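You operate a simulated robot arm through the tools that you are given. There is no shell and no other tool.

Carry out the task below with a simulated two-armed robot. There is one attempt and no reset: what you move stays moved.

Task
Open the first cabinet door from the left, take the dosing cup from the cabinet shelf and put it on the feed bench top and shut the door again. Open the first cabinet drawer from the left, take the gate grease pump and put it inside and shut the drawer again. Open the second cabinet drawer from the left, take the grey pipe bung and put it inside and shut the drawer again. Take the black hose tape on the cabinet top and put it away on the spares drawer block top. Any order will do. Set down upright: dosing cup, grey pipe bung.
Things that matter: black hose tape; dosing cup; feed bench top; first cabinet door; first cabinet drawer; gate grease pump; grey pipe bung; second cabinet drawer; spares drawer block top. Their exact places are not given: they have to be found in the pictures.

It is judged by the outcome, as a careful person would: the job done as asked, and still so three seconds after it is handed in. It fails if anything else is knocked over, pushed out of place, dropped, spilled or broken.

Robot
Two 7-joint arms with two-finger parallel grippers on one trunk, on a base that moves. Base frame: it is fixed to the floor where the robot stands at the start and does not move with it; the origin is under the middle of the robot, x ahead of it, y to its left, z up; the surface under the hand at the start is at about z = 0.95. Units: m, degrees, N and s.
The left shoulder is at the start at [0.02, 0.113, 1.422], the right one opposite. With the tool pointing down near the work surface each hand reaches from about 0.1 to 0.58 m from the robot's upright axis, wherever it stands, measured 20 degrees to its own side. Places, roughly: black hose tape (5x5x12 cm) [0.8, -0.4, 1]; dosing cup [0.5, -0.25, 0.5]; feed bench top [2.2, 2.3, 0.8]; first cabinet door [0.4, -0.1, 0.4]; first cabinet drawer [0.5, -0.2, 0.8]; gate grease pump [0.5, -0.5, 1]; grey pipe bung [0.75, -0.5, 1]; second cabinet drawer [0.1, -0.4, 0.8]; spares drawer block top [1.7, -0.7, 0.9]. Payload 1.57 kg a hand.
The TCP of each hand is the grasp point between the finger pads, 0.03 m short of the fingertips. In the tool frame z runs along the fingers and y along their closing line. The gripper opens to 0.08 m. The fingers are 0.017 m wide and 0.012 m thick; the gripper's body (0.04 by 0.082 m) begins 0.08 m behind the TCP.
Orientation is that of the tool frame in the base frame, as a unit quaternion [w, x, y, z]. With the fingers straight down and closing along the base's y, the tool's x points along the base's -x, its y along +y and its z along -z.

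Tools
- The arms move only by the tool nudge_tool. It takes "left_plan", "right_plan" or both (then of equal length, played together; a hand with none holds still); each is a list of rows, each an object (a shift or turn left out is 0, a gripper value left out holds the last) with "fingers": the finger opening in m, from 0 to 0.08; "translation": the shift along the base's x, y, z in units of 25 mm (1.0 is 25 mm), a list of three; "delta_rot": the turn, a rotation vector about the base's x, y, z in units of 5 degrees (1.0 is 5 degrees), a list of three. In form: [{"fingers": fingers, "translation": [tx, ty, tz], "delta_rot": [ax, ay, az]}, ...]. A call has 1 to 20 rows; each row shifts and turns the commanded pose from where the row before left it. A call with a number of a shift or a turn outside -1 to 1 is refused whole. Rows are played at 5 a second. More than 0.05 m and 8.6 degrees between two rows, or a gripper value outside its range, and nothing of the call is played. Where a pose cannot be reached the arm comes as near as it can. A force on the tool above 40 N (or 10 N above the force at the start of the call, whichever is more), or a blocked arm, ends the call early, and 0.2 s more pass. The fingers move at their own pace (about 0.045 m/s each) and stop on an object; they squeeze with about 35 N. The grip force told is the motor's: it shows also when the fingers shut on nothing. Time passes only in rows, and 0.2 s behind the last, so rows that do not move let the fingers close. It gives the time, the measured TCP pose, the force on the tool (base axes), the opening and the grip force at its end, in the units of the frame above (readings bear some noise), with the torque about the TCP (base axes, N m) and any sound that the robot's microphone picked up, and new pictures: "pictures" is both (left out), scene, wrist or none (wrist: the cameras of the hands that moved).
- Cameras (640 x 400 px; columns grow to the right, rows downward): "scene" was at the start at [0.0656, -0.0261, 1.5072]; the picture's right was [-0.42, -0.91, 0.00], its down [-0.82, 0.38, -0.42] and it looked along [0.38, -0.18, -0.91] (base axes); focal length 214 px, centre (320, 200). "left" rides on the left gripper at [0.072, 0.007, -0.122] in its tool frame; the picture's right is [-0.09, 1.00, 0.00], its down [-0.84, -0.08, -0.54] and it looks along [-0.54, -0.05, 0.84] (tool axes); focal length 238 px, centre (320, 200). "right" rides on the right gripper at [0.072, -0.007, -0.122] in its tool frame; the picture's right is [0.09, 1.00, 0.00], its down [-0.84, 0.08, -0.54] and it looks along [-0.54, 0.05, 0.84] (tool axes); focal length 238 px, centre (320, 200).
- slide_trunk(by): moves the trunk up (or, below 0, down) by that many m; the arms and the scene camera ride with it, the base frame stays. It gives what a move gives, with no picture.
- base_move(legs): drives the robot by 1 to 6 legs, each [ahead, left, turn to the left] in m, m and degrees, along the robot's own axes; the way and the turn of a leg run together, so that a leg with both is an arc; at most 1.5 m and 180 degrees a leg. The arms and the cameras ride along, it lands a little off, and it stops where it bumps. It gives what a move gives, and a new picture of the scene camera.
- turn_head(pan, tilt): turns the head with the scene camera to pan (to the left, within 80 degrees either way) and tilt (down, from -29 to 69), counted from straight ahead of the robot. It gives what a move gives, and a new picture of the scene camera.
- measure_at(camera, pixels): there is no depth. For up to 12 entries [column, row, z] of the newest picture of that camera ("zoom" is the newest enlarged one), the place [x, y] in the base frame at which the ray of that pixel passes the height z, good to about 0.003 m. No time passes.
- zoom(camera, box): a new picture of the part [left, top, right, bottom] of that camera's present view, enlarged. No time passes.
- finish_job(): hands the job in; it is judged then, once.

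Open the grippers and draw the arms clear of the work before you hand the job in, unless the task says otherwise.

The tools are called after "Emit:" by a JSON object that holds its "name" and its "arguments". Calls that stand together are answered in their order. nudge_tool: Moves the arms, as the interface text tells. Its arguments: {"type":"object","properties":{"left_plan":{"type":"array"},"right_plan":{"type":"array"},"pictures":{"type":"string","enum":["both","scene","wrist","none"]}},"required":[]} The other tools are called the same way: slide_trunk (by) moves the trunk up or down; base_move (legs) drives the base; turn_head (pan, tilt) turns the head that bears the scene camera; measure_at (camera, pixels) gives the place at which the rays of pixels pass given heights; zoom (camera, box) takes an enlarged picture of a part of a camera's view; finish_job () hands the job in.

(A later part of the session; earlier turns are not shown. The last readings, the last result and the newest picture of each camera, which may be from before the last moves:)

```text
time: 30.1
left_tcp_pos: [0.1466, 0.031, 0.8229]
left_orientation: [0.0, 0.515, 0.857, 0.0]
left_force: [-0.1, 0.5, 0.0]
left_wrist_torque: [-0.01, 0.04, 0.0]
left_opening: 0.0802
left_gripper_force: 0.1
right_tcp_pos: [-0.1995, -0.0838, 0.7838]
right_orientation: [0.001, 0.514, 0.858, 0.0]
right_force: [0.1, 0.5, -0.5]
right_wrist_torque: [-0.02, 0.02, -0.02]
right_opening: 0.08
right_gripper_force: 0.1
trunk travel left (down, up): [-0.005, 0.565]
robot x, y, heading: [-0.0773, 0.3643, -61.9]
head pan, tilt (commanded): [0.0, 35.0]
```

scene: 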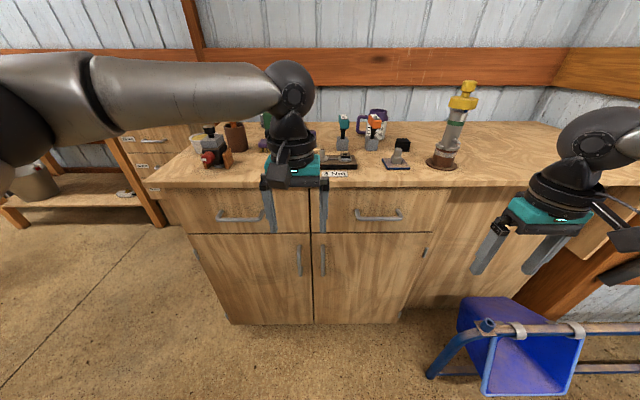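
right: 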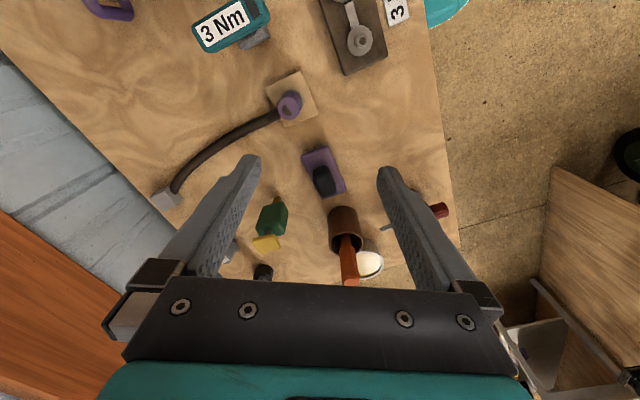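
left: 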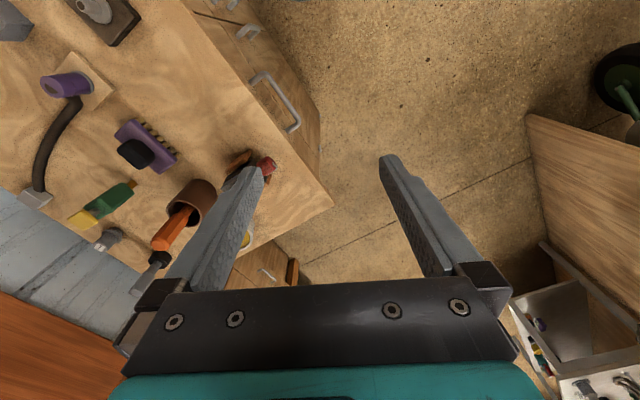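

The left hand now hangs in front of the cabinet at about s=0.45, d=0.22. I pitch its fingers forward to point at the cabinet while lowering to door-handle height.

Emit:
{"name": "nudge_tool", "arguments": {"left_plan": [{"translation": [0.13, -0.07, -0.475], "delta_rot": [-1, -0.525, 0]}, {"translation": [0.13, -0.07, -0.475], "delta_rot": [-1, -0.525, 0]}, {"translation": [0.13, -0.07, -0.475], "delta_rot": [-1, -0.525, 0]}, {"translation": [0.13, -0.07, -0.475], "delta_rot": [-1, -0.525, 0]}, {"translation": [0.13, -0.07, -0.475], "delta_rot": [-1, -0.525, 0]}, {"translation": [0.13, -0.07, -0.475], "delta_rot": [-1, -0.525, 0]}, {"translation": [0.13, -0.07, -0.475], "delta_rot": [-1, -0.525, 0]}, {"translation": [0.13, -0.07, -0.475], "delta_rot": [-1, -0.525, 0]}, {"translation": [0.13, -0.07, -0.475], "delta_rot": [-1, -0.525, 0]}, {"translation": [0.13, -0.07, -0.475], "delta_rot": [-1, -0.525, 0]}, {"translation": [0.13, -0.07, -0.475], "delta_rot": [-1, -0.525, 0]}, {"translation": [0.13, -0.07, -0.475], "delta_rot": [-1, -0.525, 0]}, {"translation": [0.13, -0.07, -0.475], "delta_rot": [-1, -0.525, 0]}, {"translation": [0.13, -0.07, -0.475], "delta_rot": [-1, -0.525, 0]}, {"translation": [0.13, -0.07, -0.475], "delta_rot": [-1, -0.525, 0]}, {"translation": [0.13, -0.07, -0.475], "delta_rot": [-1, -0.525, 0]}]}}

```text
time: 33.5
left_tcp_pos: [0.2013, 0.001, 0.6322]
left_orientation: [0.605, 0.362, 0.605, -0.37]
left_force: [-0.4, -0.4, 0.0]
left_wrist_torque: [0.0, -0.01, 0.01]
left_opening: 0.0799
left_gripper_force: 0.1
right_tcp_pos: [-0.1992, -0.083, 0.7833]
right_orientation: [0.0, 0.514, 0.858, 0.0]
right_force: [-0.2, 0.9, -0.4]
right_wrist_torque: [0.01, -0.03, 0.01]
right_opening: 0.08
right_gripper_force: 0.1
trunk travel left (down, up): [-0.005, 0.565]
robot x, y, heading: [-0.0754, 0.3657, -61.6]
head pan, tilt (commanded): [0.0, 35.0]
```

scene: 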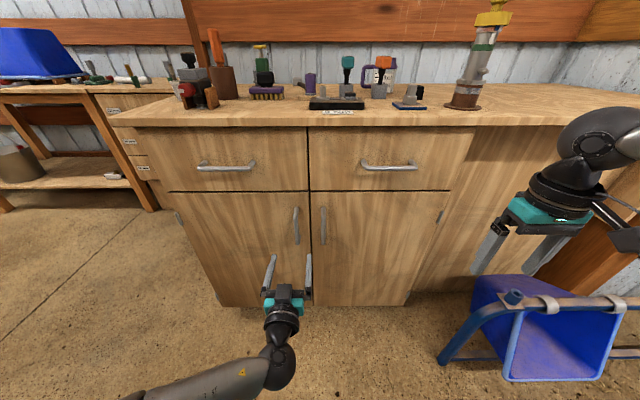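
left: 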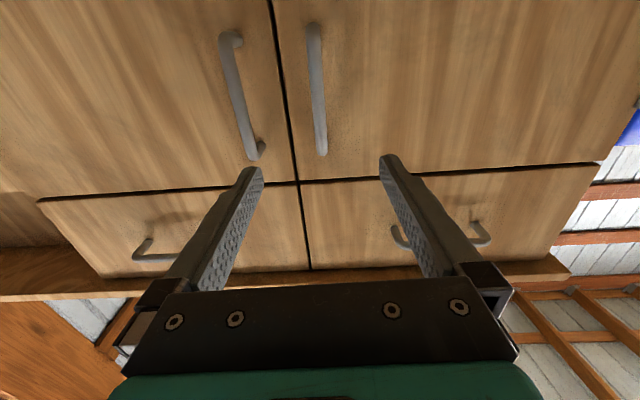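

The left fingers point at the cabinet with door 1's handle (column ~317 in the wrist view) centred between them. I narrow the opening to 0.06 and advance to straddle the handle.

Emit:
{"name": "nudge_tool", "arguments": {"left_plan": [{"fingers": 0.06, "translation": [0.449, -0.856, 0]}, {"fingers": 0.06, "translation": [0.449, -0.856, 0]}, {"fingers": 0.06, "translation": [0.449, -0.856, 0]}, {"fingers": 0.06, "translation": [0.449, -0.856, 0]}, {"fingers": 0.06, "translation": [0.449, -0.856, 0]}, {"fingers": 0.06, "translation": [0.449, -0.856, 0]}]}}

```text
time: 35.0
left_tcp_pos: [0.2675, -0.1283, 0.6324]
left_orientation: [0.605, 0.362, 0.605, -0.37]
left_force: [0.2, 0.0, -0.6]
left_wrist_torque: [-0.03, 0.0, 0.01]
left_opening: 0.0601
left_gripper_force: 0.2
right_tcp_pos: [-0.1994, -0.0821, 0.7837]
right_orientation: [0.0, 0.514, 0.858, 0.0]
right_force: [0.5, 1.0, -0.2]
right_wrist_torque: [0.0, 0.02, 0.02]
right_opening: 0.08
right_gripper_force: 0.1
trunk travel left (down, up): [-0.005, 0.565]
robot x, y, heading: [-0.0766, 0.3616, -61.9]
head pan, tilt (commanded): [0.0, 35.0]
```

scene: 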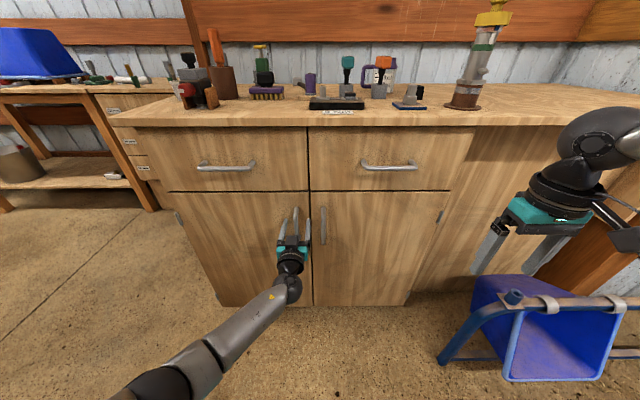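
left: 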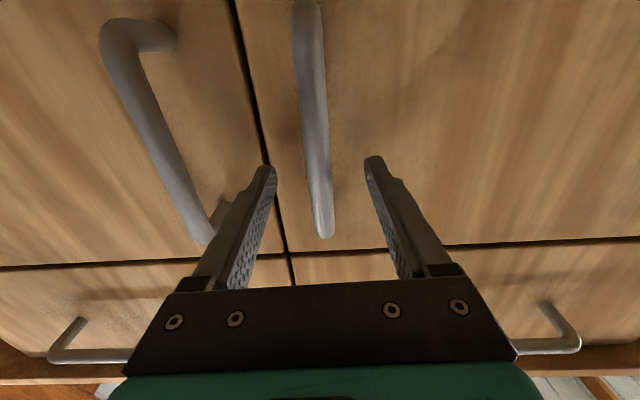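

The handle bar is between the pads, near (318,190). I close the fingers on it.

Emit:
{"name": "nudge_tool", "arguments": {"left_plan": [{"fingers": 0.0}, {"fingers": 0.0}, {"fingers": 0.0}, {"fingers": 0.0}, {"fingers": 0.0}], "pictures": "wrist"}}

```text
time: 36.1
left_tcp_pos: [0.2675, -0.1283, 0.6316]
left_orientation: [0.606, 0.362, 0.605, -0.37]
left_force: [2.2, -0.1, 0.5]
left_wrist_torque: [0.22, -0.23, 0.02]
left_opening: 0.0137
left_gripper_force: 30.3
right_tcp_pos: [-0.1985, -0.0836, 0.785]
right_orientation: [0.001, 0.515, 0.857, 0.001]
right_force: [-0.3, 0.2, 0.0]
right_wrist_torque: [0.04, -0.02, -0.02]
right_opening: 0.0799
right_gripper_force: 0.1
trunk travel left (down, up): [-0.005, 0.565]
robot x, y, heading: [-0.0745, 0.3655, -61.8]
head pan, tilt (commanded): [0.0, 35.0]
```

left: 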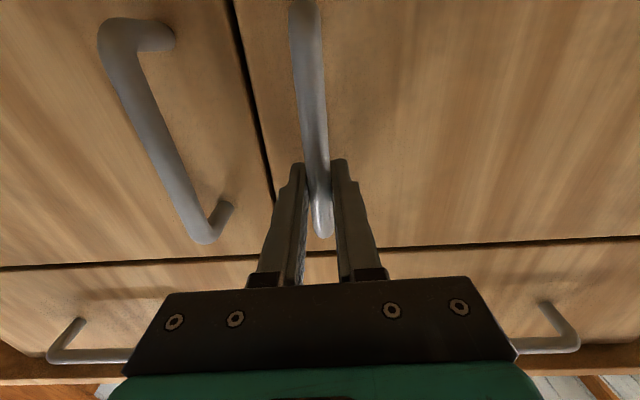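

The bar is held firmly (opening 0.0137, 30 N). I pull the door along its arc around the left hinge, turning the hand with it.

Emit:
{"name": "nudge_tool", "arguments": {"left_plan": [{"translation": [-0.309, 0.927, 0], "delta_rot": [0, 0, -0.72]}, {"translation": [-0.252, 0.945, 0], "delta_rot": [0, 0, -0.72]}, {"translation": [-0.192, 0.958, 0], "delta_rot": [0, 0, -0.72]}, {"translation": [-0.132, 0.97, 0], "delta_rot": [0, 0, -0.72]}]}}

```text
time: 37.1
left_tcp_pos: [0.2429, -0.0335, 0.6326]
left_orientation: [0.554, 0.435, 0.554, -0.444]
left_force: [-5.7, 0.0, 1.9]
left_wrist_torque: [0.29, -0.31, 0.13]
left_opening: 0.0137
left_gripper_force: 30.3
right_tcp_pos: [-0.2006, -0.0822, 0.7844]
right_orientation: [0.0, 0.514, 0.858, 0.0]
right_force: [0.0, -0.8, 0.1]
right_wrist_torque: [0.0, -0.02, -0.02]
right_opening: 0.0801
right_gripper_force: 0.1
trunk travel left (down, up): [-0.005, 0.565]
robot x, y, heading: [-0.0774, 0.3641, -61.7]
head pan, tilt (commanded): [0.0, 35.0]
```

scene: 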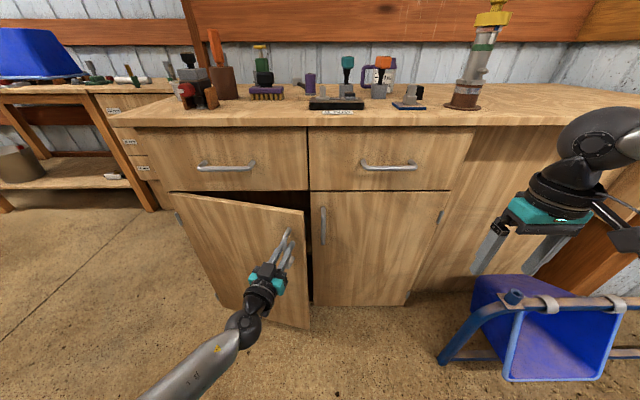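
left: 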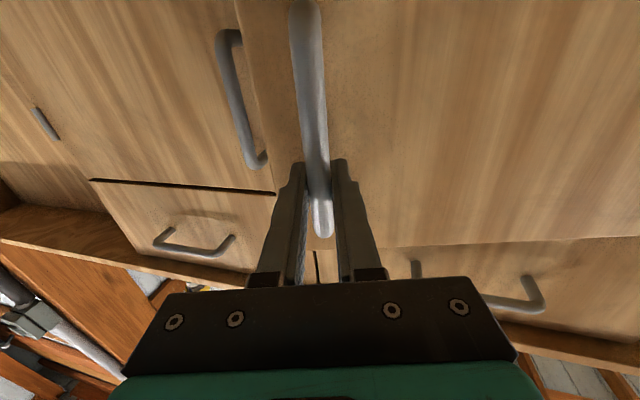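

The door follows smoothly (force about 6 N). I continue the arc.

Emit:
{"name": "nudge_tool", "arguments": {"left_plan": [{"translation": [-0.069, 0.975, 0], "delta_rot": [0, 0, -0.72]}, {"translation": [-0.009, 0.978, 0], "delta_rot": [0, 0, -0.72]}, {"translation": [0.052, 0.976, 0], "delta_rot": [0, 0, -0.72]}, {"translation": [0.114, 0.97, 0], "delta_rot": [0, 0, -0.72]}, {"translation": [0.175, 0.962, 0], "delta_rot": [0, 0, -0.72]}, {"translation": [0.234, 0.949, 0], "delta_rot": [0, 0, -0.72]}]}}

```text
time: 38.5
left_tcp_pos: [0.2518, 0.1129, 0.6319]
left_orientation: [-0.457, -0.533, -0.462, 0.542]
left_force: [-35.9, 9.5, -4.4]
left_wrist_torque: [-0.53, -0.25, -0.01]
left_opening: 0.0137
left_gripper_force: 30.2
right_tcp_pos: [-0.1993, -0.0829, 0.784]
right_orientation: [0.0, 0.514, 0.858, 0.0]
right_force: [0.0, 0.6, -0.3]
right_wrist_torque: [0.02, -0.01, -0.04]
right_opening: 0.08
right_gripper_force: 0.1
trunk travel left (down, up): [-0.005, 0.565]
robot x, y, heading: [-0.0772, 0.3602, -62.0]
head pan, tilt (commanded): [0.0, 35.0]
```

scene: 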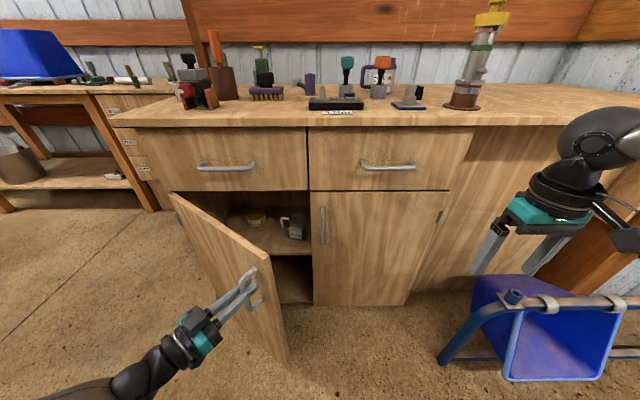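
left: 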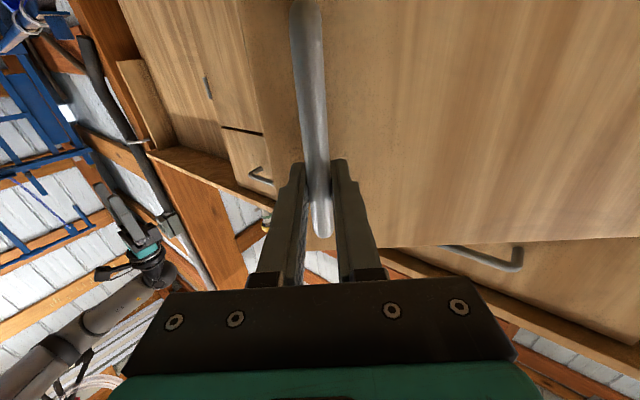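

The force built up to 36 N sideways, so I release the handle here (door about 45° open) and back the hand off along its own axis.

Emit:
{"name": "nudge_tool", "arguments": {"left_plan": [{"fingers": 0.06}, {"fingers": 0.06}, {"fingers": 0.06}, {"translation": [0.14, 0.97, 0]}, {"translation": [0.14, 0.97, 0]}, {"translation": [0.14, 0.97, 0]}, {"translation": [0.14, 0.97, 0]}]}}

```text
time: 40.1
left_tcp_pos: [0.2702, 0.2109, 0.6314]
left_orientation: [-0.461, -0.532, -0.463, 0.539]
left_force: [0.2, -0.2, 0.0]
left_wrist_torque: [-0.03, -0.01, 0.01]
left_opening: 0.0599
left_gripper_force: 0.1
right_tcp_pos: [-0.1987, -0.083, 0.7834]
right_orientation: [0.0, 0.514, 0.858, 0.0]
right_force: [0.7, -0.1, 0.3]
right_wrist_torque: [-0.07, 0.0, 0.03]
right_opening: 0.0799
right_gripper_force: 0.1
trunk travel left (down, up): [-0.005, 0.565]
robot x, y, heading: [-0.0747, 0.3611, -62.1]
head pan, tilt (commanded): [0.0, 35.0]
```

scene: 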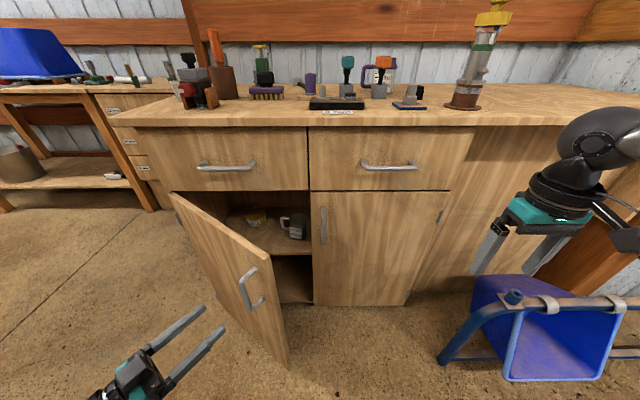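
left: 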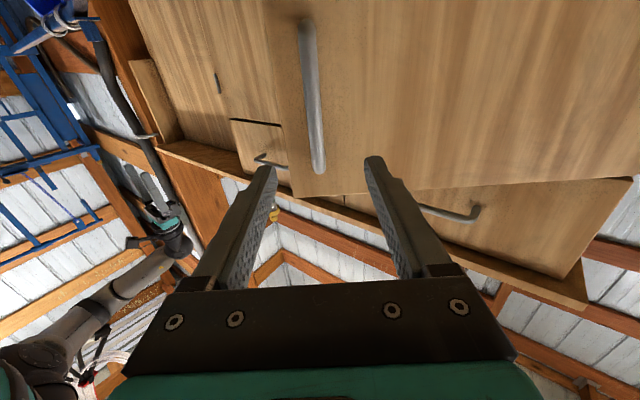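

The door stays open. I zoom in on the shelf behind it around (275,225) to identify the dosing cup.

Emit:
{"name": "zoom", "arguments": {"camera": "scene", "box": [220, 185, 320, 270]}}

```text
4.71 times, centred on (270, 228) of scene
```

zoom: 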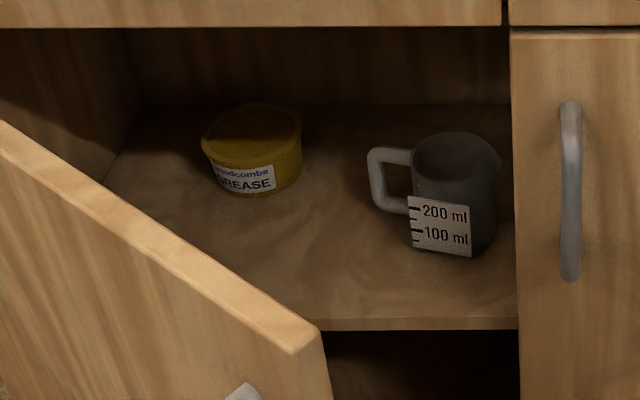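

The dosing cup is the grey jug with the 100/200 ml scale; the tub says GREASE. The door needs to open wider, so I go back onto the handle, grip again and continue the arc in shorter segments.

Emit:
{"name": "nudge_tool", "arguments": {"left_plan": [{"translation": [-0.16, -0.97, 0]}, {"translation": [-0.16, -0.97, 0]}, {"translation": [-0.16, -0.97, 0]}, {"translation": [-0.16, -0.97, 0]}, {"fingers": 0.0}, {"fingers": 0.0}, {"fingers": 0.0}, {"fingers": 0.0}], "pictures": "wrist"}}

```text
time: 42.0
left_tcp_pos: [0.2514, 0.1124, 0.6318]
left_orientation: [-0.46, -0.533, -0.462, 0.54]
left_force: [-14.9, 3.0, -0.7]
left_wrist_torque: [-0.27, -0.22, -0.02]
left_opening: 0.014
left_gripper_force: 24.6
right_tcp_pos: [-0.2, -0.0828, 0.7831]
right_orientation: [0.002, 0.514, 0.858, 0.001]
right_force: [-0.5, -0.4, 0.0]
right_wrist_torque: [-0.01, 0.01, 0.03]
right_opening: 0.0798
right_gripper_force: 0.0
trunk travel left (down, up): [-0.005, 0.565]
robot x, y, heading: [-0.0754, 0.3622, -61.8]
head pan, tilt (commanded): [0.0, 35.0]
```

left: 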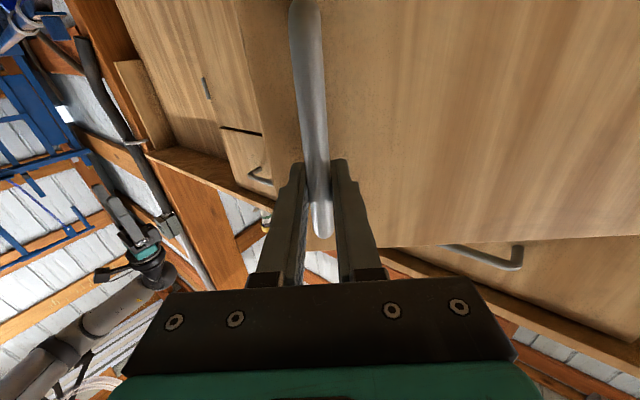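

The handle is gripped again with about 15 N residual side load. I continue the arc five steps with a small correction.

Emit:
{"name": "nudge_tool", "arguments": {"left_plan": [{"translation": [0.17, 0.934, 0], "delta_rot": [0, 0, -0.72]}, {"translation": [0.33, 0.914, 0], "delta_rot": [0, 0, -0.72]}, {"translation": [0.386, 0.893, 0], "delta_rot": [0, 0, -0.72]}, {"translation": [0.442, 0.867, 0], "delta_rot": [0, 0, -0.72]}, {"translation": [0.494, 0.837, 0], "delta_rot": [0, 0, -0.72]}]}}

```text
time: 42.5
left_tcp_pos: [0.2601, 0.1461, 0.6332]
left_orientation: [-0.44, -0.548, -0.434, 0.564]
left_force: [0.3, -0.8, -1.5]
left_wrist_torque: [-0.22, -0.31, -0.09]
left_opening: 0.0135
left_gripper_force: 30.2
right_tcp_pos: [-0.2009, -0.0829, 0.7848]
right_orientation: [0.0, 0.515, 0.857, 0.0]
right_force: [0.1, -0.1, 0.3]
right_wrist_torque: [0.01, 0.01, -0.01]
right_opening: 0.0801
right_gripper_force: 0.0
trunk travel left (down, up): [-0.005, 0.565]
robot x, y, heading: [-0.0746, 0.3606, -61.8]
head pan, tilt (commanded): [0.0, 35.0]
stopped in row 2 (left hand): the force on the tool passed its limit at 49 N (the readings are from after the stop); the commanded pose is now the measured one
```

scene: 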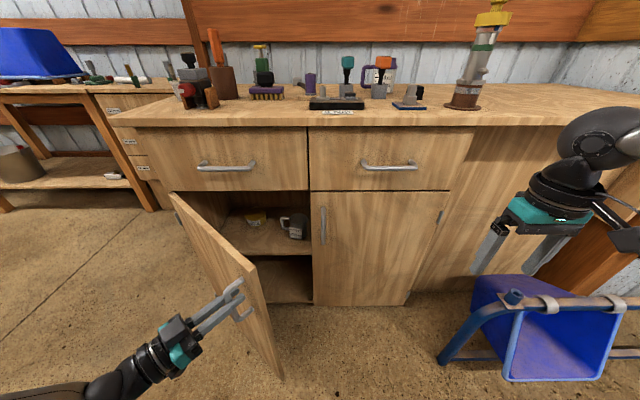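
left: 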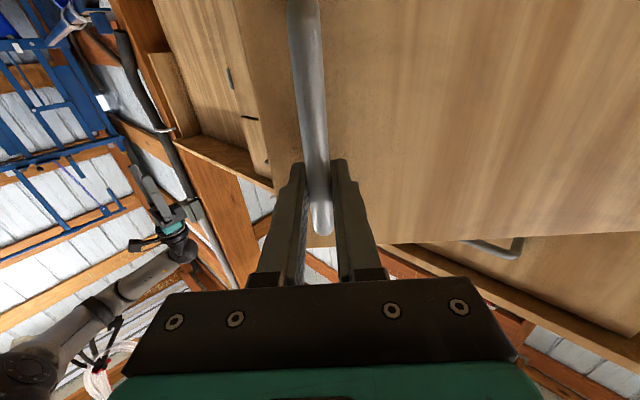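

The call stopped at a force spike; the reading now is near zero. I continue with smaller, slower steps on a refitted arc.

Emit:
{"name": "nudge_tool", "arguments": {"left_plan": [{"translation": [0.288, 0.772, 0], "delta_rot": [0, 0, -0.6]}, {"translation": [0.326, 0.757, 0], "delta_rot": [0, 0, -0.6]}, {"translation": [0.367, 0.738, 0], "delta_rot": [0, 0, -0.6]}, {"translation": [0.405, 0.719, 0], "delta_rot": [0, 0, -0.6]}], "pictures": "scene"}}

```text
time: 43.0
left_tcp_pos: [0.2641, 0.1529, 0.6411]
left_orientation: [-0.433, -0.549, -0.411, 0.585]
left_force: [0.4, -1.2, -4.6]
left_wrist_torque: [-0.41, -0.17, -0.13]
left_opening: 0.0137
left_gripper_force: 30.1
left hand out of reach, approached as far as the arm can: row 2
right_tcp_pos: [-0.2001, -0.0832, 0.7846]
right_orientation: [0.001, 0.515, 0.857, 0.0]
right_force: [0.3, -0.2, 1.0]
right_wrist_torque: [0.0, 0.0, 0.0]
right_opening: 0.0801
right_gripper_force: 0.0
trunk travel left (down, up): [-0.005, 0.565]
robot x, y, heading: [-0.0749, 0.3662, -62.0]
head pan, tilt (commanded): [0.0, 35.0]
stopped in row 2 (left hand): the force on the tool passed its limit at 49 N (the readings are from after the stop); the commanded pose is now the measured one
```

scene: 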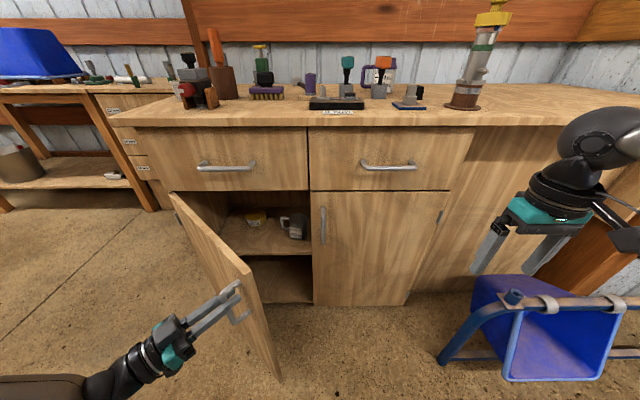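

The arm is at its reach limit in that posture, so I let go of the handle and back off. Next I will hook over the door's top edge with the fingers pointing down and swing it wider that way.

Emit:
{"name": "nudge_tool", "arguments": {"left_plan": [{"fingers": 0.06}, {"fingers": 0.06}, {"fingers": 0.06}, {"translation": [0.25, 0.96, 0]}, {"translation": [0.25, 0.96, 0]}, {"translation": [0.25, 0.96, 0]}], "pictures": "none"}}

Emit:
{"name": "slide_trunk", "arguments": {"by": 0.25}}

```text
time: 44.4
left_tcp_pos: [0.2825, 0.2246, 0.6396]
left_orientation: [-0.434, -0.548, -0.412, 0.584]
left_force: [-1.2, -0.2, 0.0]
left_wrist_torque: [0.01, 0.01, -0.03]
left_opening: 0.0598
left_gripper_force: 0.0
right_tcp_pos: [-0.1991, -0.0837, 0.7838]
right_orientation: [0.001, 0.514, 0.857, -0.001]
right_force: [-0.3, 0.0, 0.2]
right_wrist_torque: [-0.04, 0.0, 0.02]
right_opening: 0.0797
right_gripper_force: 0.0
trunk travel left (down, up): [-0.005, 0.565]
robot x, y, heading: [-0.0797, 0.3617, -62.0]
head pan, tilt (commanded): [0.0, 35.0]
```

```text
time: 47.0
left_tcp_pos: [0.2844, 0.2252, 0.8898]
left_orientation: [-0.435, -0.548, -0.412, 0.584]
left_force: [0.4, -0.3, 0.7]
left_wrist_torque: [0.01, -0.01, -0.01]
left_opening: 0.06
left_gripper_force: 0.1
right_tcp_pos: [-0.1999, -0.0821, 1.0334]
right_orientation: [0.0, 0.514, 0.858, 0.0]
right_force: [0.3, -0.3, 0.4]
right_wrist_torque: [0.0, 0.01, 0.0]
right_opening: 0.0802
right_gripper_force: 0.0
trunk travel left (down, up): [-0.255, 0.315]
robot x, y, heading: [-0.0764, 0.3591, -62.0]
head pan, tilt (commanded): [0.0, 35.0]
```

I rotate the left hand back to pointing straight down while moving it above the door's top edge (about 0.13 m above it).

Emit:
{"name": "nudge_tool", "arguments": {"left_plan": [{"fingers": 0.08, "translation": [0.067, -0.269, 0], "delta_rot": [0.949, 0.094, 0.337]}, {"translation": [0.067, -0.269, 0], "delta_rot": [0.949, 0.094, 0.337]}, {"translation": [0.067, -0.269, 0], "delta_rot": [0.949, 0.094, 0.337]}, {"translation": [0.067, -0.269, 0], "delta_rot": [0.949, 0.094, 0.337]}, {"translation": [0.067, -0.269, 0], "delta_rot": [0.949, 0.094, 0.337]}, {"translation": [0.067, -0.269, 0], "delta_rot": [0.949, 0.094, 0.337]}, {"translation": [0.067, -0.269, 0], "delta_rot": [0.949, 0.094, 0.337]}, {"translation": [0.067, -0.269, 0], "delta_rot": [0.949, 0.094, 0.337]}, {"translation": [0.067, -0.269, 0], "delta_rot": [0.949, 0.094, 0.337]}, {"translation": [0.067, -0.269, 0], "delta_rot": [0.949, 0.094, 0.337]}, {"translation": [0.067, -0.269, 0], "delta_rot": [0.949, 0.094, 0.337]}, {"translation": [0.067, -0.269, 0], "delta_rot": [0.949, 0.094, 0.337]}, {"translation": [0.067, -0.269, 0], "delta_rot": [0.949, 0.094, 0.337]}, {"translation": [0.067, -0.269, 0], "delta_rot": [0.949, 0.094, 0.337]}, {"translation": [0.067, -0.269, 0], "delta_rot": [0.949, 0.094, 0.337]}, {"translation": [0.067, -0.269, 0], "delta_rot": [0.949, 0.094, 0.337]}, {"translation": [0.067, -0.269, 0], "delta_rot": [0.949, 0.094, 0.337]}, {"translation": [0.067, -0.269, 0], "delta_rot": [0.949, 0.094, 0.337]}, {"translation": [0.067, -0.269, 0], "delta_rot": [0.949, 0.094, 0.337]}, {"translation": [0.067, -0.269, 0], "delta_rot": [0.949, 0.094, 0.337]}]}}

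```text
time: 51.2
left_tcp_pos: [0.3081, 0.0918, 0.8905]
left_orientation: [-0.001, 0.514, 0.858, 0.0]
left_force: [0.5, 0.1, -0.8]
left_wrist_torque: [0.0, 0.01, -0.01]
left_opening: 0.0801
left_gripper_force: 0.2
left hand out of reach, approached as far as the arm can: row 1, 3
right_tcp_pos: [-0.1989, -0.0833, 1.0337]
right_orientation: [0.0, 0.515, 0.857, 0.0]
right_force: [0.0, -0.2, -0.3]
right_wrist_torque: [0.0, 0.0, 0.02]
right_opening: 0.08
right_gripper_force: 0.0
trunk travel left (down, up): [-0.255, 0.315]
robot x, y, heading: [-0.0742, 0.361, -62.1]
head pan, tilt (commanded): [0.0, 35.0]
```

scene: 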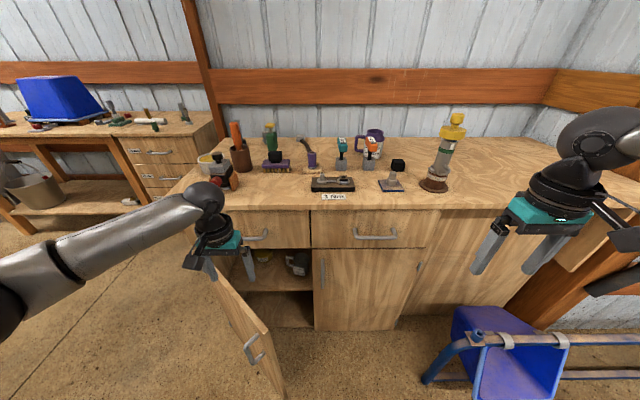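
left: 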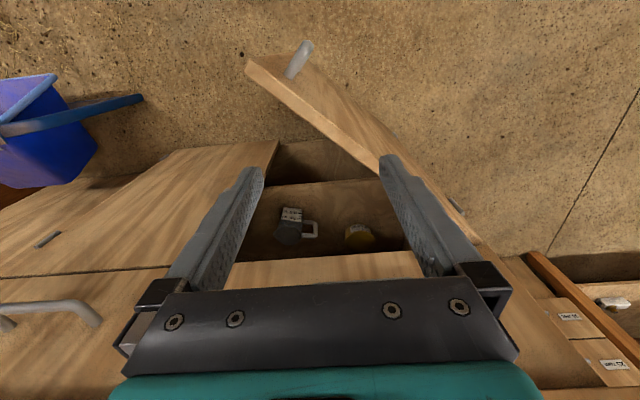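

The left wrist view shows the door's top edge running from (250,65) to (460,220). I measure it at the door-top height, plus the cup.

Emit:
{"name": "measure_at", "arguments": {"camera": "left", "pixels": [[248, 67, 0.73], [270, 60, 0.73], [320, 118, 0.73], [375, 165, 0.73], [340, 120, 0.73], [303, 45, 0.69], [290, 77, 0.69], [289, 242, 0.46], [358, 245, 0.46], [310, 230, 0.5]]}}

Emit:
{"name": "zoom", "arguments": {"camera": "left", "box": [220, 30, 480, 270]}}

```text
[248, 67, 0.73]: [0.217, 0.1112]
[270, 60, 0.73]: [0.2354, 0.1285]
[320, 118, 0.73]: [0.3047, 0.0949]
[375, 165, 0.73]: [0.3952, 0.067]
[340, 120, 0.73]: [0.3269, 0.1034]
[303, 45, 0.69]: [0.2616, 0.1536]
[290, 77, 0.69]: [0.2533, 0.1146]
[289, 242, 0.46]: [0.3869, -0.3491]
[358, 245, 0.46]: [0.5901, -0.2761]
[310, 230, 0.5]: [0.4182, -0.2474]
```

```text
1.67 times, centred on (350, 150) of left
```

zoom: 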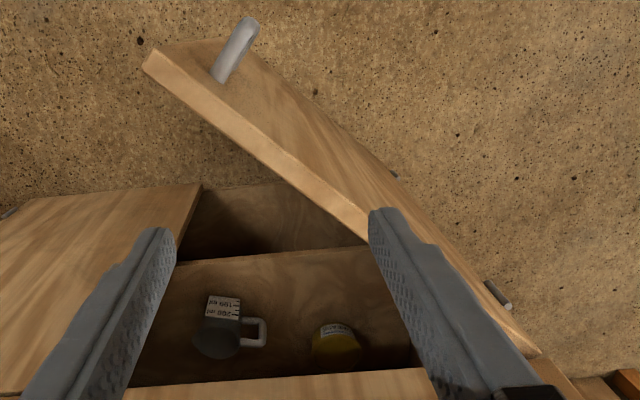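

The hand sits right over the door's edge (inner face passes the TCP). I shift 11 mm left and descend so the open fingers straddle the door panel.

Emit:
{"name": "nudge_tool", "arguments": {"left_plan": [{"translation": [0.39, 0.2, 0]}, {"translation": [0, 0, -0.9]}, {"translation": [0, 0, -0.9]}, {"translation": [0, 0, -0.9]}, {"translation": [0, 0, -0.9]}, {"translation": [0, 0, -0.9]}, {"translation": [0, 0, -0.9]}, {"translation": [0, 0, -0.9]}, {"translation": [0, 0, -0.9]}]}}

```text
time: 52.9
left_tcp_pos: [0.3184, 0.0853, 0.7552]
left_orientation: [0.004, 0.512, 0.859, -0.018]
left_force: [-5.0, 1.1, 17.7]
left_wrist_torque: [-0.33, 1.21, -0.07]
left_opening: 0.0798
left_gripper_force: 0.1
right_tcp_pos: [-0.2, -0.0823, 1.0339]
right_orientation: [0.001, 0.515, 0.857, 0.001]
right_force: [0.3, -0.4, -0.6]
right_wrist_torque: [0.05, 0.06, 0.0]
right_opening: 0.08
right_gripper_force: 0.2
trunk travel left (down, up): [-0.255, 0.315]
robot x, y, heading: [-0.0755, 0.3598, -62.0]
head pan, tilt (commanded): [0.0, 35.0]
stopped in row 8 (left hand): the force on the tool passed its limit at 59 N (the readings are from after the stop); the commanded pose is now the measured one
```

scene: 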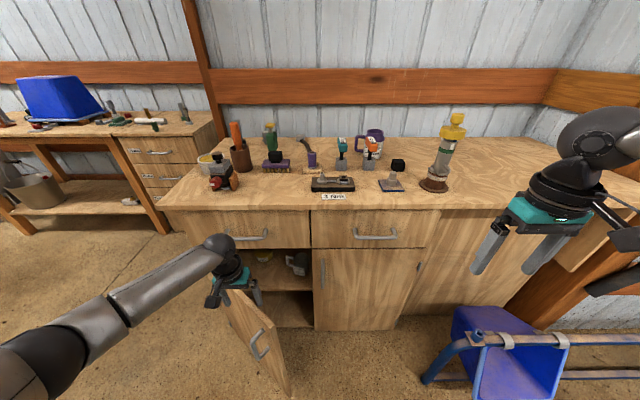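
left: 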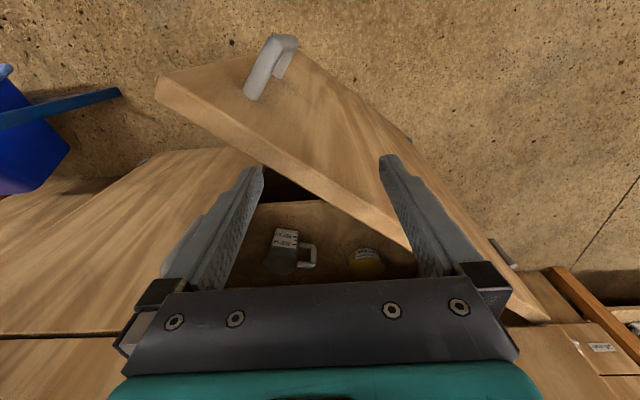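

The outer finger landed on the door's top at z≈0.725. I re-measure the door's top edge in the newest wrist view.

Emit:
{"name": "zoom", "arguments": {"camera": "left", "box": [140, 20, 460, 280]}}

Emit:
{"name": "measure_at", "arguments": {"camera": "left", "pixels": [[158, 78, 0.725], [158, 98, 0.725], [240, 130, 0.725], [240, 145, 0.725], [300, 165, 0.725], [300, 183, 0.725], [380, 212, 0.725], [380, 230, 0.725], [387, 158, 0.725]]}}

```text
1.54 times, centred on (300, 150) of left
```

zoom: 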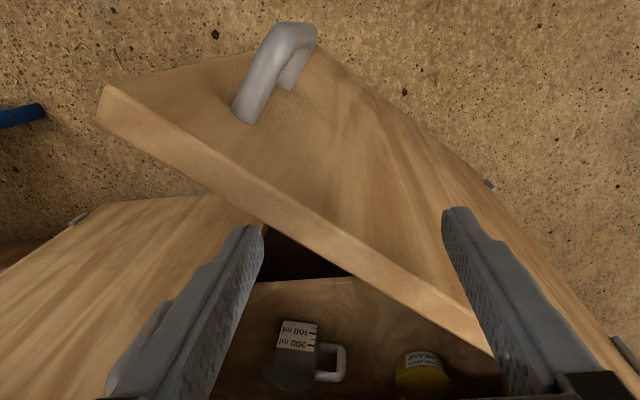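

```text
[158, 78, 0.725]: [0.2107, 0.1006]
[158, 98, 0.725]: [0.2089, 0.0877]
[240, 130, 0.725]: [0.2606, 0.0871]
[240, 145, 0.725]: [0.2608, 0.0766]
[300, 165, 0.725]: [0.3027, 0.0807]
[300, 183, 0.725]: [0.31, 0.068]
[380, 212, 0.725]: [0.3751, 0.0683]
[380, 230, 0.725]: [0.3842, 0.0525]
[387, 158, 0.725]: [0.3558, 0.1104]
```

By these measurements the inner finger is the one touching the door's top; the gap needs to move about 18 mm to the right. I lift, shift and descend again.

Emit:
{"name": "nudge_tool", "arguments": {"left_plan": [{"translation": [0, 0, 0.9]}, {"translation": [-0.64, -0.33, 0.3]}, {"translation": [0, 0, -0.8]}, {"translation": [0, 0, -0.8]}, {"translation": [0, 0, -0.8]}, {"translation": [0, 0, -0.8]}]}}

```text
time: 54.3
left_tcp_pos: [0.3022, 0.0783, 0.7031]
left_orientation: [0.006, 0.512, 0.859, -0.014]
left_force: [0.5, -0.4, -0.3]
left_wrist_torque: [-0.03, -0.01, 0.02]
left_opening: 0.0799
left_gripper_force: 0.0
right_tcp_pos: [-0.1992, -0.0824, 1.0333]
right_orientation: [0.0, 0.514, 0.858, 0.0]
right_force: [-0.7, 0.5, 0.1]
right_wrist_torque: [0.02, 0.01, -0.01]
right_opening: 0.0798
right_gripper_force: 0.1
trunk travel left (down, up): [-0.255, 0.315]
robot x, y, heading: [-0.0731, 0.3593, -61.7]
head pan, tilt (commanded): [0.0, 35.0]
```

scene: 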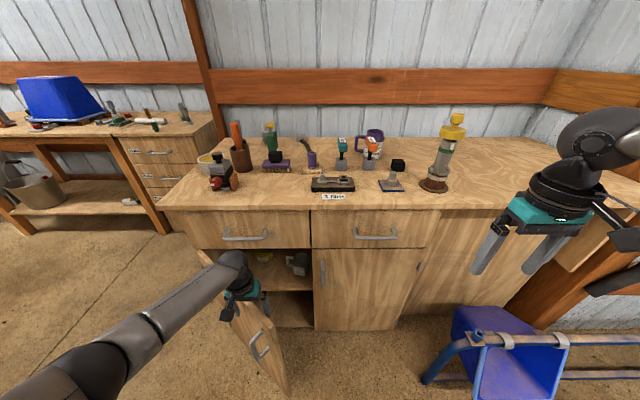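
left: 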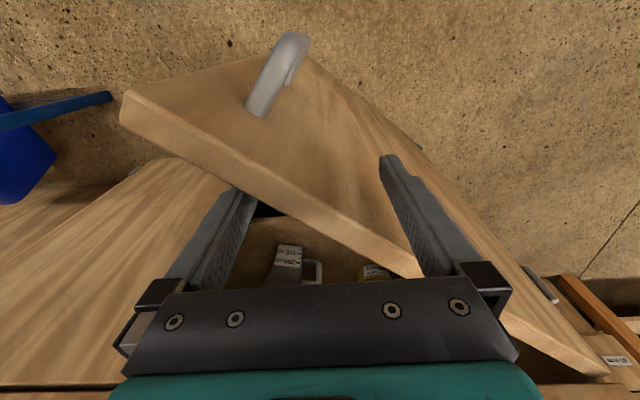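

The fingers now straddle the door (inner finger behind its top edge). I sweep the hand along the door's arc to swing it open toward 90°.

Emit:
{"name": "nudge_tool", "arguments": {"left_plan": [{"translation": [0.215, 0.907, 0]}, {"translation": [0.28, 0.889, 0]}, {"translation": [0.34, 0.868, 0]}, {"translation": [0.4, 0.844, 0]}, {"translation": [0.458, 0.812, 0]}, {"translation": [0.514, 0.778, 0]}, {"translation": [0.566, 0.741, 0]}, {"translation": [0.616, 0.7, 0]}, {"translation": [0.664, 0.655, 0]}, {"translation": [0.708, 0.607, 0]}]}}

```text
time: 56.5
left_tcp_pos: [0.4232, 0.2762, 0.7032]
left_orientation: [0.005, 0.512, 0.859, -0.014]
left_force: [-0.6, -0.4, -0.9]
left_wrist_torque: [0.01, -0.02, 0.03]
left_opening: 0.08
left_gripper_force: 0.1
right_tcp_pos: [-0.1999, -0.0831, 1.0348]
right_orientation: [0.0, 0.514, 0.858, 0.001]
right_force: [0.1, 0.3, 0.5]
right_wrist_torque: [0.03, 0.0, -0.01]
right_opening: 0.08
right_gripper_force: 0.0
trunk travel left (down, up): [-0.255, 0.315]
robot x, y, heading: [-0.0775, 0.3643, -61.8]
head pan, tilt (commanded): [0.0, 35.0]
```

scene: 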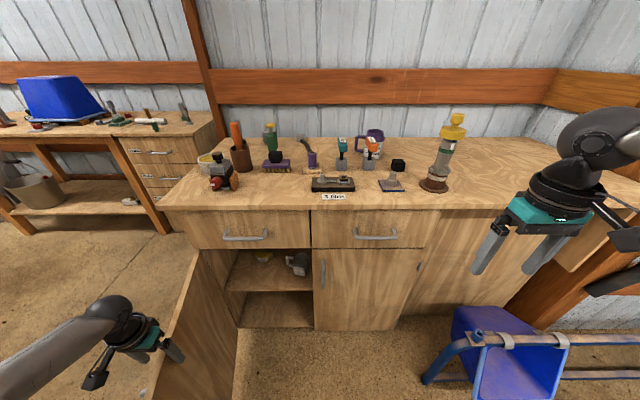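
left: 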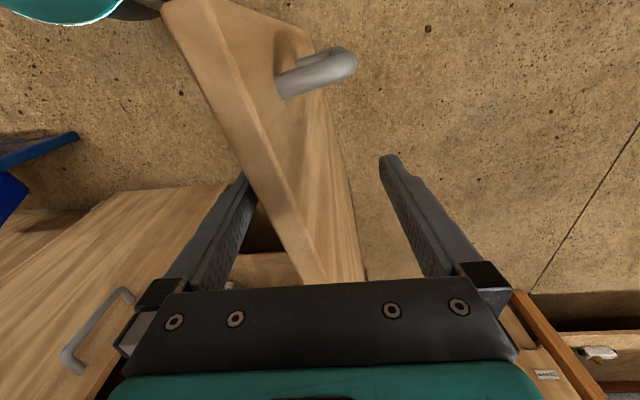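

The door is at about 70°. I continue the sweep to bring it to roughly 90°.

Emit:
{"name": "nudge_tool", "arguments": {"left_plan": [{"translation": [0.749, 0.556, 0]}, {"translation": [0.785, 0.501, 0]}, {"translation": [0.819, 0.446, 0]}, {"translation": [0.848, 0.388, 0]}, {"translation": [0.86, 0.35, 0]}]}}

```text
time: 57.7
left_tcp_pos: [0.525, 0.3301, 0.7023]
left_orientation: [0.006, 0.512, 0.859, -0.014]
left_force: [0.4, -0.7, 0.0]
left_wrist_torque: [0.03, -0.01, 0.0]
left_opening: 0.0803
left_gripper_force: 0.0
right_tcp_pos: [-0.1997, -0.0829, 1.0345]
right_orientation: [-0.001, 0.514, 0.858, 0.0]
right_force: [-0.4, -0.2, -0.7]
right_wrist_torque: [-0.02, -0.03, 0.02]
right_opening: 0.0799
right_gripper_force: 0.0
trunk travel left (down, up): [-0.255, 0.315]
robot x, y, heading: [-0.0756, 0.3606, -62.0]
head pan, tilt (commanded): [0.0, 35.0]
```

scene: 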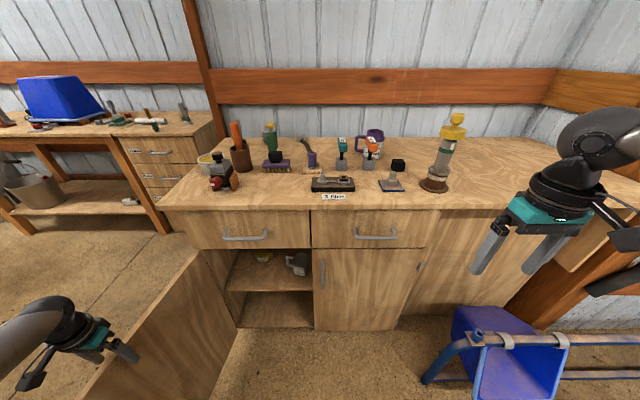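
left: 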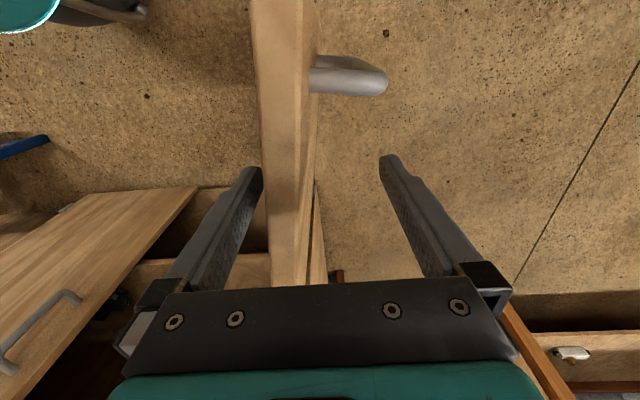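

The door is now about 90° open. I lift the left hand clear above it, then look closely at the shelf to locate the cup.

Emit:
{"name": "nudge_tool", "arguments": {"left_plan": [{"translation": [0, 0, 1]}, {"translation": [0, 0, 1]}, {"translation": [0, 0, 1]}, {"translation": [0, 0, 1]}, {"translation": [0, 0, 1]}, {"translation": [0.3, 0.15, 1]}], "pictures": "scene"}}

Emit:
{"name": "zoom", "arguments": {"camera": "scene", "box": [215, 235, 325, 305]}}

```text
time: 59.1
left_tcp_pos: [0.5337, 0.3341, 0.8526]
left_orientation: [0.003, 0.512, 0.859, -0.014]
left_force: [-0.5, -0.6, 0.3]
left_wrist_torque: [0.02, 0.01, -0.01]
left_opening: 0.08
left_gripper_force: 0.1
right_tcp_pos: [-0.1999, -0.0828, 1.0334]
right_orientation: [0.001, 0.514, 0.858, 0.0]
right_force: [-0.5, -0.3, -1.1]
right_wrist_torque: [0.0, -0.01, 0.02]
right_opening: 0.08
right_gripper_force: 0.1
trunk travel left (down, up): [-0.255, 0.315]
robot x, y, heading: [-0.0767, 0.3635, -61.8]
head pan, tilt (commanded): [0.0, 35.0]
```

scene: 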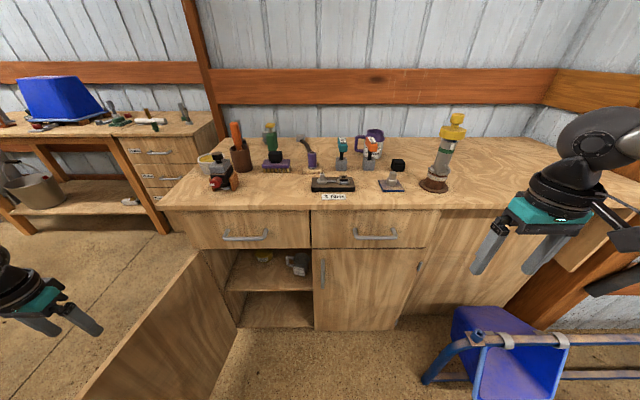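

```text
5.71 times, centred on (270, 270) of scene
```

zoom: 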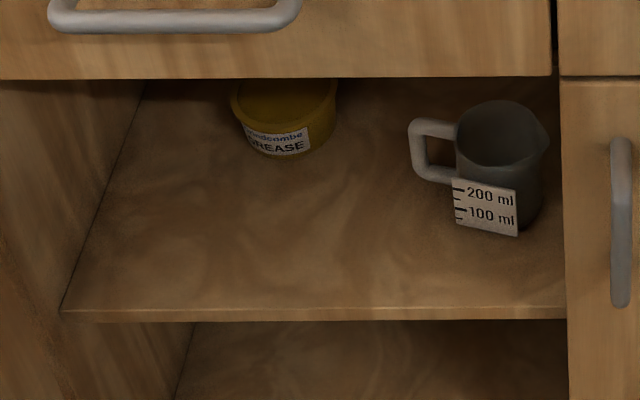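

I measure the cup's points and the shelf's front edge in this view for later triangulation.

Emit:
{"name": "measure_at", "arguments": {"camera": "zoom", "pixels": [[485, 234, 0.45], [485, 234, 0.5], [460, 135, 0.55], [460, 135, 0.5], [545, 140, 0.55], [545, 140, 0.5], [418, 150, 0.55], [418, 150, 0.5], [300, 312, 0.5], [300, 312, 0.45], [62, 310, 0.45], [565, 312, 0.45]]}}

Emit:
{"name": "nudge_tool", "arguments": {"left_plan": [{"translation": [0, 0, 0.9]}, {"translation": [0, 0, 0.9]}, {"translation": [0, 0, 0.9]}, {"translation": [0, 0, 0.9]}, {"translation": [0, 0, 0.9]}, {"translation": [0, 0, 0.9]}, {"translation": [0, 0, 0.9]}, {"translation": [0, 0, 0.9]}, {"translation": [0, 0, 0.9]}], "pictures": "none"}}

Emit:
{"name": "slide_trunk", "arguments": {"by": -0.25}}

Emit:
{"name": "zoom", "arguments": {"camera": "scene", "box": [205, 180, 325, 270]}}

```text
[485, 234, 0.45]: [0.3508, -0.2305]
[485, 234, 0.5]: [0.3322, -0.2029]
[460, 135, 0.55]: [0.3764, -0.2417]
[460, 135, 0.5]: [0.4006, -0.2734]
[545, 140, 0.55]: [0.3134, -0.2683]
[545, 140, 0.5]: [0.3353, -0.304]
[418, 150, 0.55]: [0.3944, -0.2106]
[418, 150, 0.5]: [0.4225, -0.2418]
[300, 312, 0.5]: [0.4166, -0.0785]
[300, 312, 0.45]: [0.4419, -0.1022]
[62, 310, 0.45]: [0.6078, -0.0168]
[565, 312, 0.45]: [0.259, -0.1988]
```

```text
time: 61.1
left_tcp_pos: [0.5312, 0.3347, 1.0568]
left_orientation: [0.004, 0.511, 0.859, -0.013]
left_force: [0.2, -0.5, 0.8]
left_wrist_torque: [-0.02, 0.0, -0.02]
left_opening: 0.0801
left_gripper_force: 0.0
right_tcp_pos: [-0.2, -0.0823, 1.0346]
right_orientation: [0.0, 0.515, 0.857, 0.001]
right_force: [-0.6, -0.5, 0.5]
right_wrist_torque: [0.0, -0.02, 0.0]
right_opening: 0.0798
right_gripper_force: 0.1
trunk travel left (down, up): [-0.255, 0.315]
robot x, y, heading: [-0.0737, 0.3612, -61.8]
head pan, tilt (commanded): [0.0, 35.0]
```

```text
time: 63.7
left_tcp_pos: [0.5315, 0.3343, 0.8072]
left_orientation: [0.004, 0.512, 0.859, -0.013]
left_force: [-1.3, -0.5, -0.4]
left_wrist_torque: [0.0, 0.0, -0.01]
left_opening: 0.0797
left_gripper_force: 0.1
right_tcp_pos: [-0.199, -0.0832, 0.7839]
right_orientation: [-0.001, 0.515, 0.857, 0.0]
right_force: [-0.4, 0.2, -0.2]
right_wrist_torque: [0.01, 0.03, 0.01]
right_opening: 0.08
right_gripper_force: 0.1
trunk travel left (down, up): [-0.005, 0.565]
robot x, y, heading: [-0.0755, 0.365, -61.7]
head pan, tilt (commanded): [0.0, 35.0]
```

```text
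4.44 times, centred on (265, 225) of scene
```

zoom: 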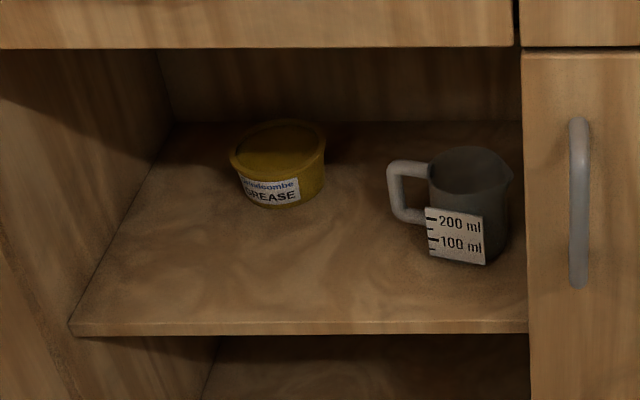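

I measure the same points in the lower view: cup base (458,263), rim left (431,170), rim right (508,175), handle (395,185), shelf edge (300,328).

Emit:
{"name": "measure_at", "arguments": {"camera": "zoom", "pixels": [[458, 263, 0.45], [458, 263, 0.5], [431, 172, 0.55], [431, 172, 0.5], [508, 176, 0.55], [508, 176, 0.5], [395, 185, 0.55], [395, 185, 0.5], [300, 330, 0.5], [300, 330, 0.45], [70, 328, 0.45], [527, 330, 0.45]]}}

```text
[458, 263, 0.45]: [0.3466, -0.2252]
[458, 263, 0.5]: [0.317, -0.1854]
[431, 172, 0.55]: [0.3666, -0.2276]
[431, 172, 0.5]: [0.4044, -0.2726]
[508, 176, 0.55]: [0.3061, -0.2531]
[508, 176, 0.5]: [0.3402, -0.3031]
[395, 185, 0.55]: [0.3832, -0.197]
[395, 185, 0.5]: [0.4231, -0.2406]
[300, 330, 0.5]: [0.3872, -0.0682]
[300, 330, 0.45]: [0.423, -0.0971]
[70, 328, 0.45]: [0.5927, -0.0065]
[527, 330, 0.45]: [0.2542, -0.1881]
```

Triangulating: cup base at z≈0.43, body centre near s=0.40 / d=-0.16, with its handle bar at s≈0.33 — the body sits close to the right wall, so I will take it by the handle bar. I pitch the right hand forward and bring it in front of the opening.

Emit:
{"name": "nudge_tool", "arguments": {"right_plan": [{"translation": [0.852, 0.149, -0.71], "delta_rot": [-1, -0.525, 0]}, {"translation": [0.852, 0.149, -0.71], "delta_rot": [-1, -0.525, 0]}, {"translation": [0.852, 0.149, -0.71], "delta_rot": [-1, -0.525, 0]}, {"translation": [0.852, 0.149, -0.71], "delta_rot": [-1, -0.525, 0]}, {"translation": [0.852, 0.149, -0.71], "delta_rot": [-1, -0.525, 0]}, {"translation": [0.852, 0.149, -0.71], "delta_rot": [-1, -0.525, 0]}, {"translation": [0.852, 0.149, -0.71], "delta_rot": [-1, -0.525, 0]}, {"translation": [0.852, 0.149, -0.71], "delta_rot": [-1, -0.525, 0]}, {"translation": [0.852, 0.149, -0.71], "delta_rot": [-1, -0.525, 0]}, {"translation": [0.852, 0.149, -0.71], "delta_rot": [-1, -0.525, 0]}, {"translation": [0.852, 0.149, -0.71], "delta_rot": [-1, -0.525, 0]}, {"translation": [0.852, 0.149, -0.71], "delta_rot": [-1, -0.525, 0]}, {"translation": [0.852, 0.149, -0.71], "delta_rot": [-1, -0.525, 0]}, {"translation": [0.852, 0.149, -0.71], "delta_rot": [-1, -0.525, 0]}, {"translation": [0.852, 0.149, -0.71], "delta_rot": [-1, -0.525, 0]}, {"translation": [0.852, 0.149, -0.71], "delta_rot": [-1, -0.525, 0]}]}}

```text
time: 67.1
left_tcp_pos: [0.5317, 0.3348, 0.8065]
left_orientation: [0.005, 0.513, 0.859, -0.014]
left_force: [-1.2, -0.8, -0.2]
left_wrist_torque: [0.01, -0.01, 0.01]
left_opening: 0.0803
left_gripper_force: 0.0
right_tcp_pos: [0.0491, -0.0848, 0.8612]
right_orientation: [0.519, 0.416, 0.669, -0.331]
right_force: [1.2, -0.8, 0.1]
right_wrist_torque: [-0.01, -0.03, -0.04]
right_opening: 0.0798
right_gripper_force: 0.1
right hand out of reach, approached as far as the arm can: row 8, 9, 10, 11, 12, 13, 14, 15, 16
trunk travel left (down, up): [-0.005, 0.565]
robot x, y, heading: [-0.0777, 0.365, -61.9]
head pan, tilt (commanded): [0.0, 35.0]
```

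scene: 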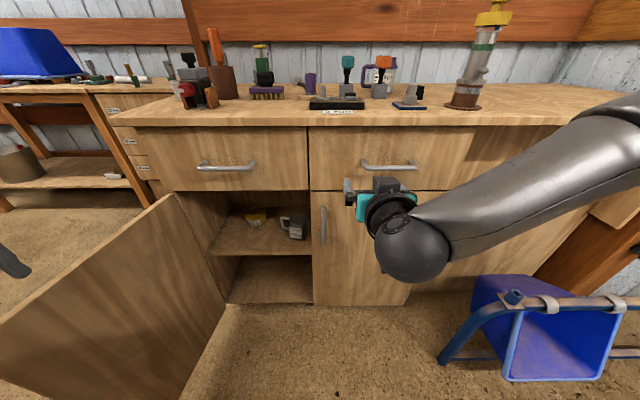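
right: 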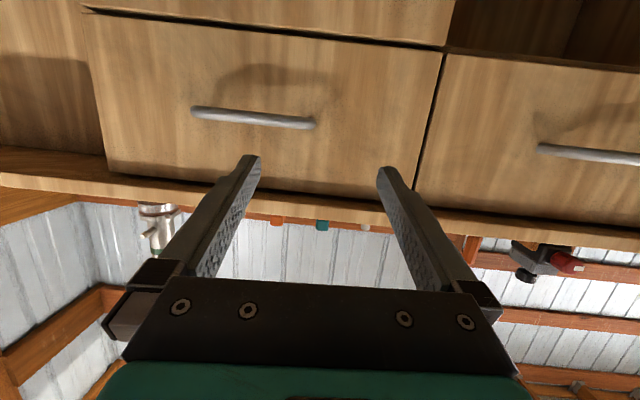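

The right arm could not follow past row 8 (it hung at z=0.86). I send a still row to see where it settles.

Emit:
{"name": "nudge_tool", "arguments": {"right_plan": [{"translation": [0, 0, 0]}, {"translation": [0, 0, 0]}], "pictures": "none"}}

```text
time: 67.7
left_tcp_pos: [0.5312, 0.3335, 0.8056]
left_orientation: [0.004, 0.512, 0.859, -0.013]
left_force: [-0.3, 0.1, 0.0]
left_wrist_torque: [-0.01, 0.03, 0.0]
left_opening: 0.0803
left_gripper_force: 0.0
right_tcp_pos: [0.0484, -0.0838, 0.8614]
right_orientation: [0.519, 0.415, 0.669, -0.331]
right_force: [0.3, 0.1, -0.3]
right_wrist_torque: [0.02, 0.01, 0.01]
right_opening: 0.0799
right_gripper_force: 0.1
trunk travel left (down, up): [-0.005, 0.565]
robot x, y, heading: [-0.0737, 0.3629, -62.0]
head pan, tilt (commanded): [0.0, 35.0]
```

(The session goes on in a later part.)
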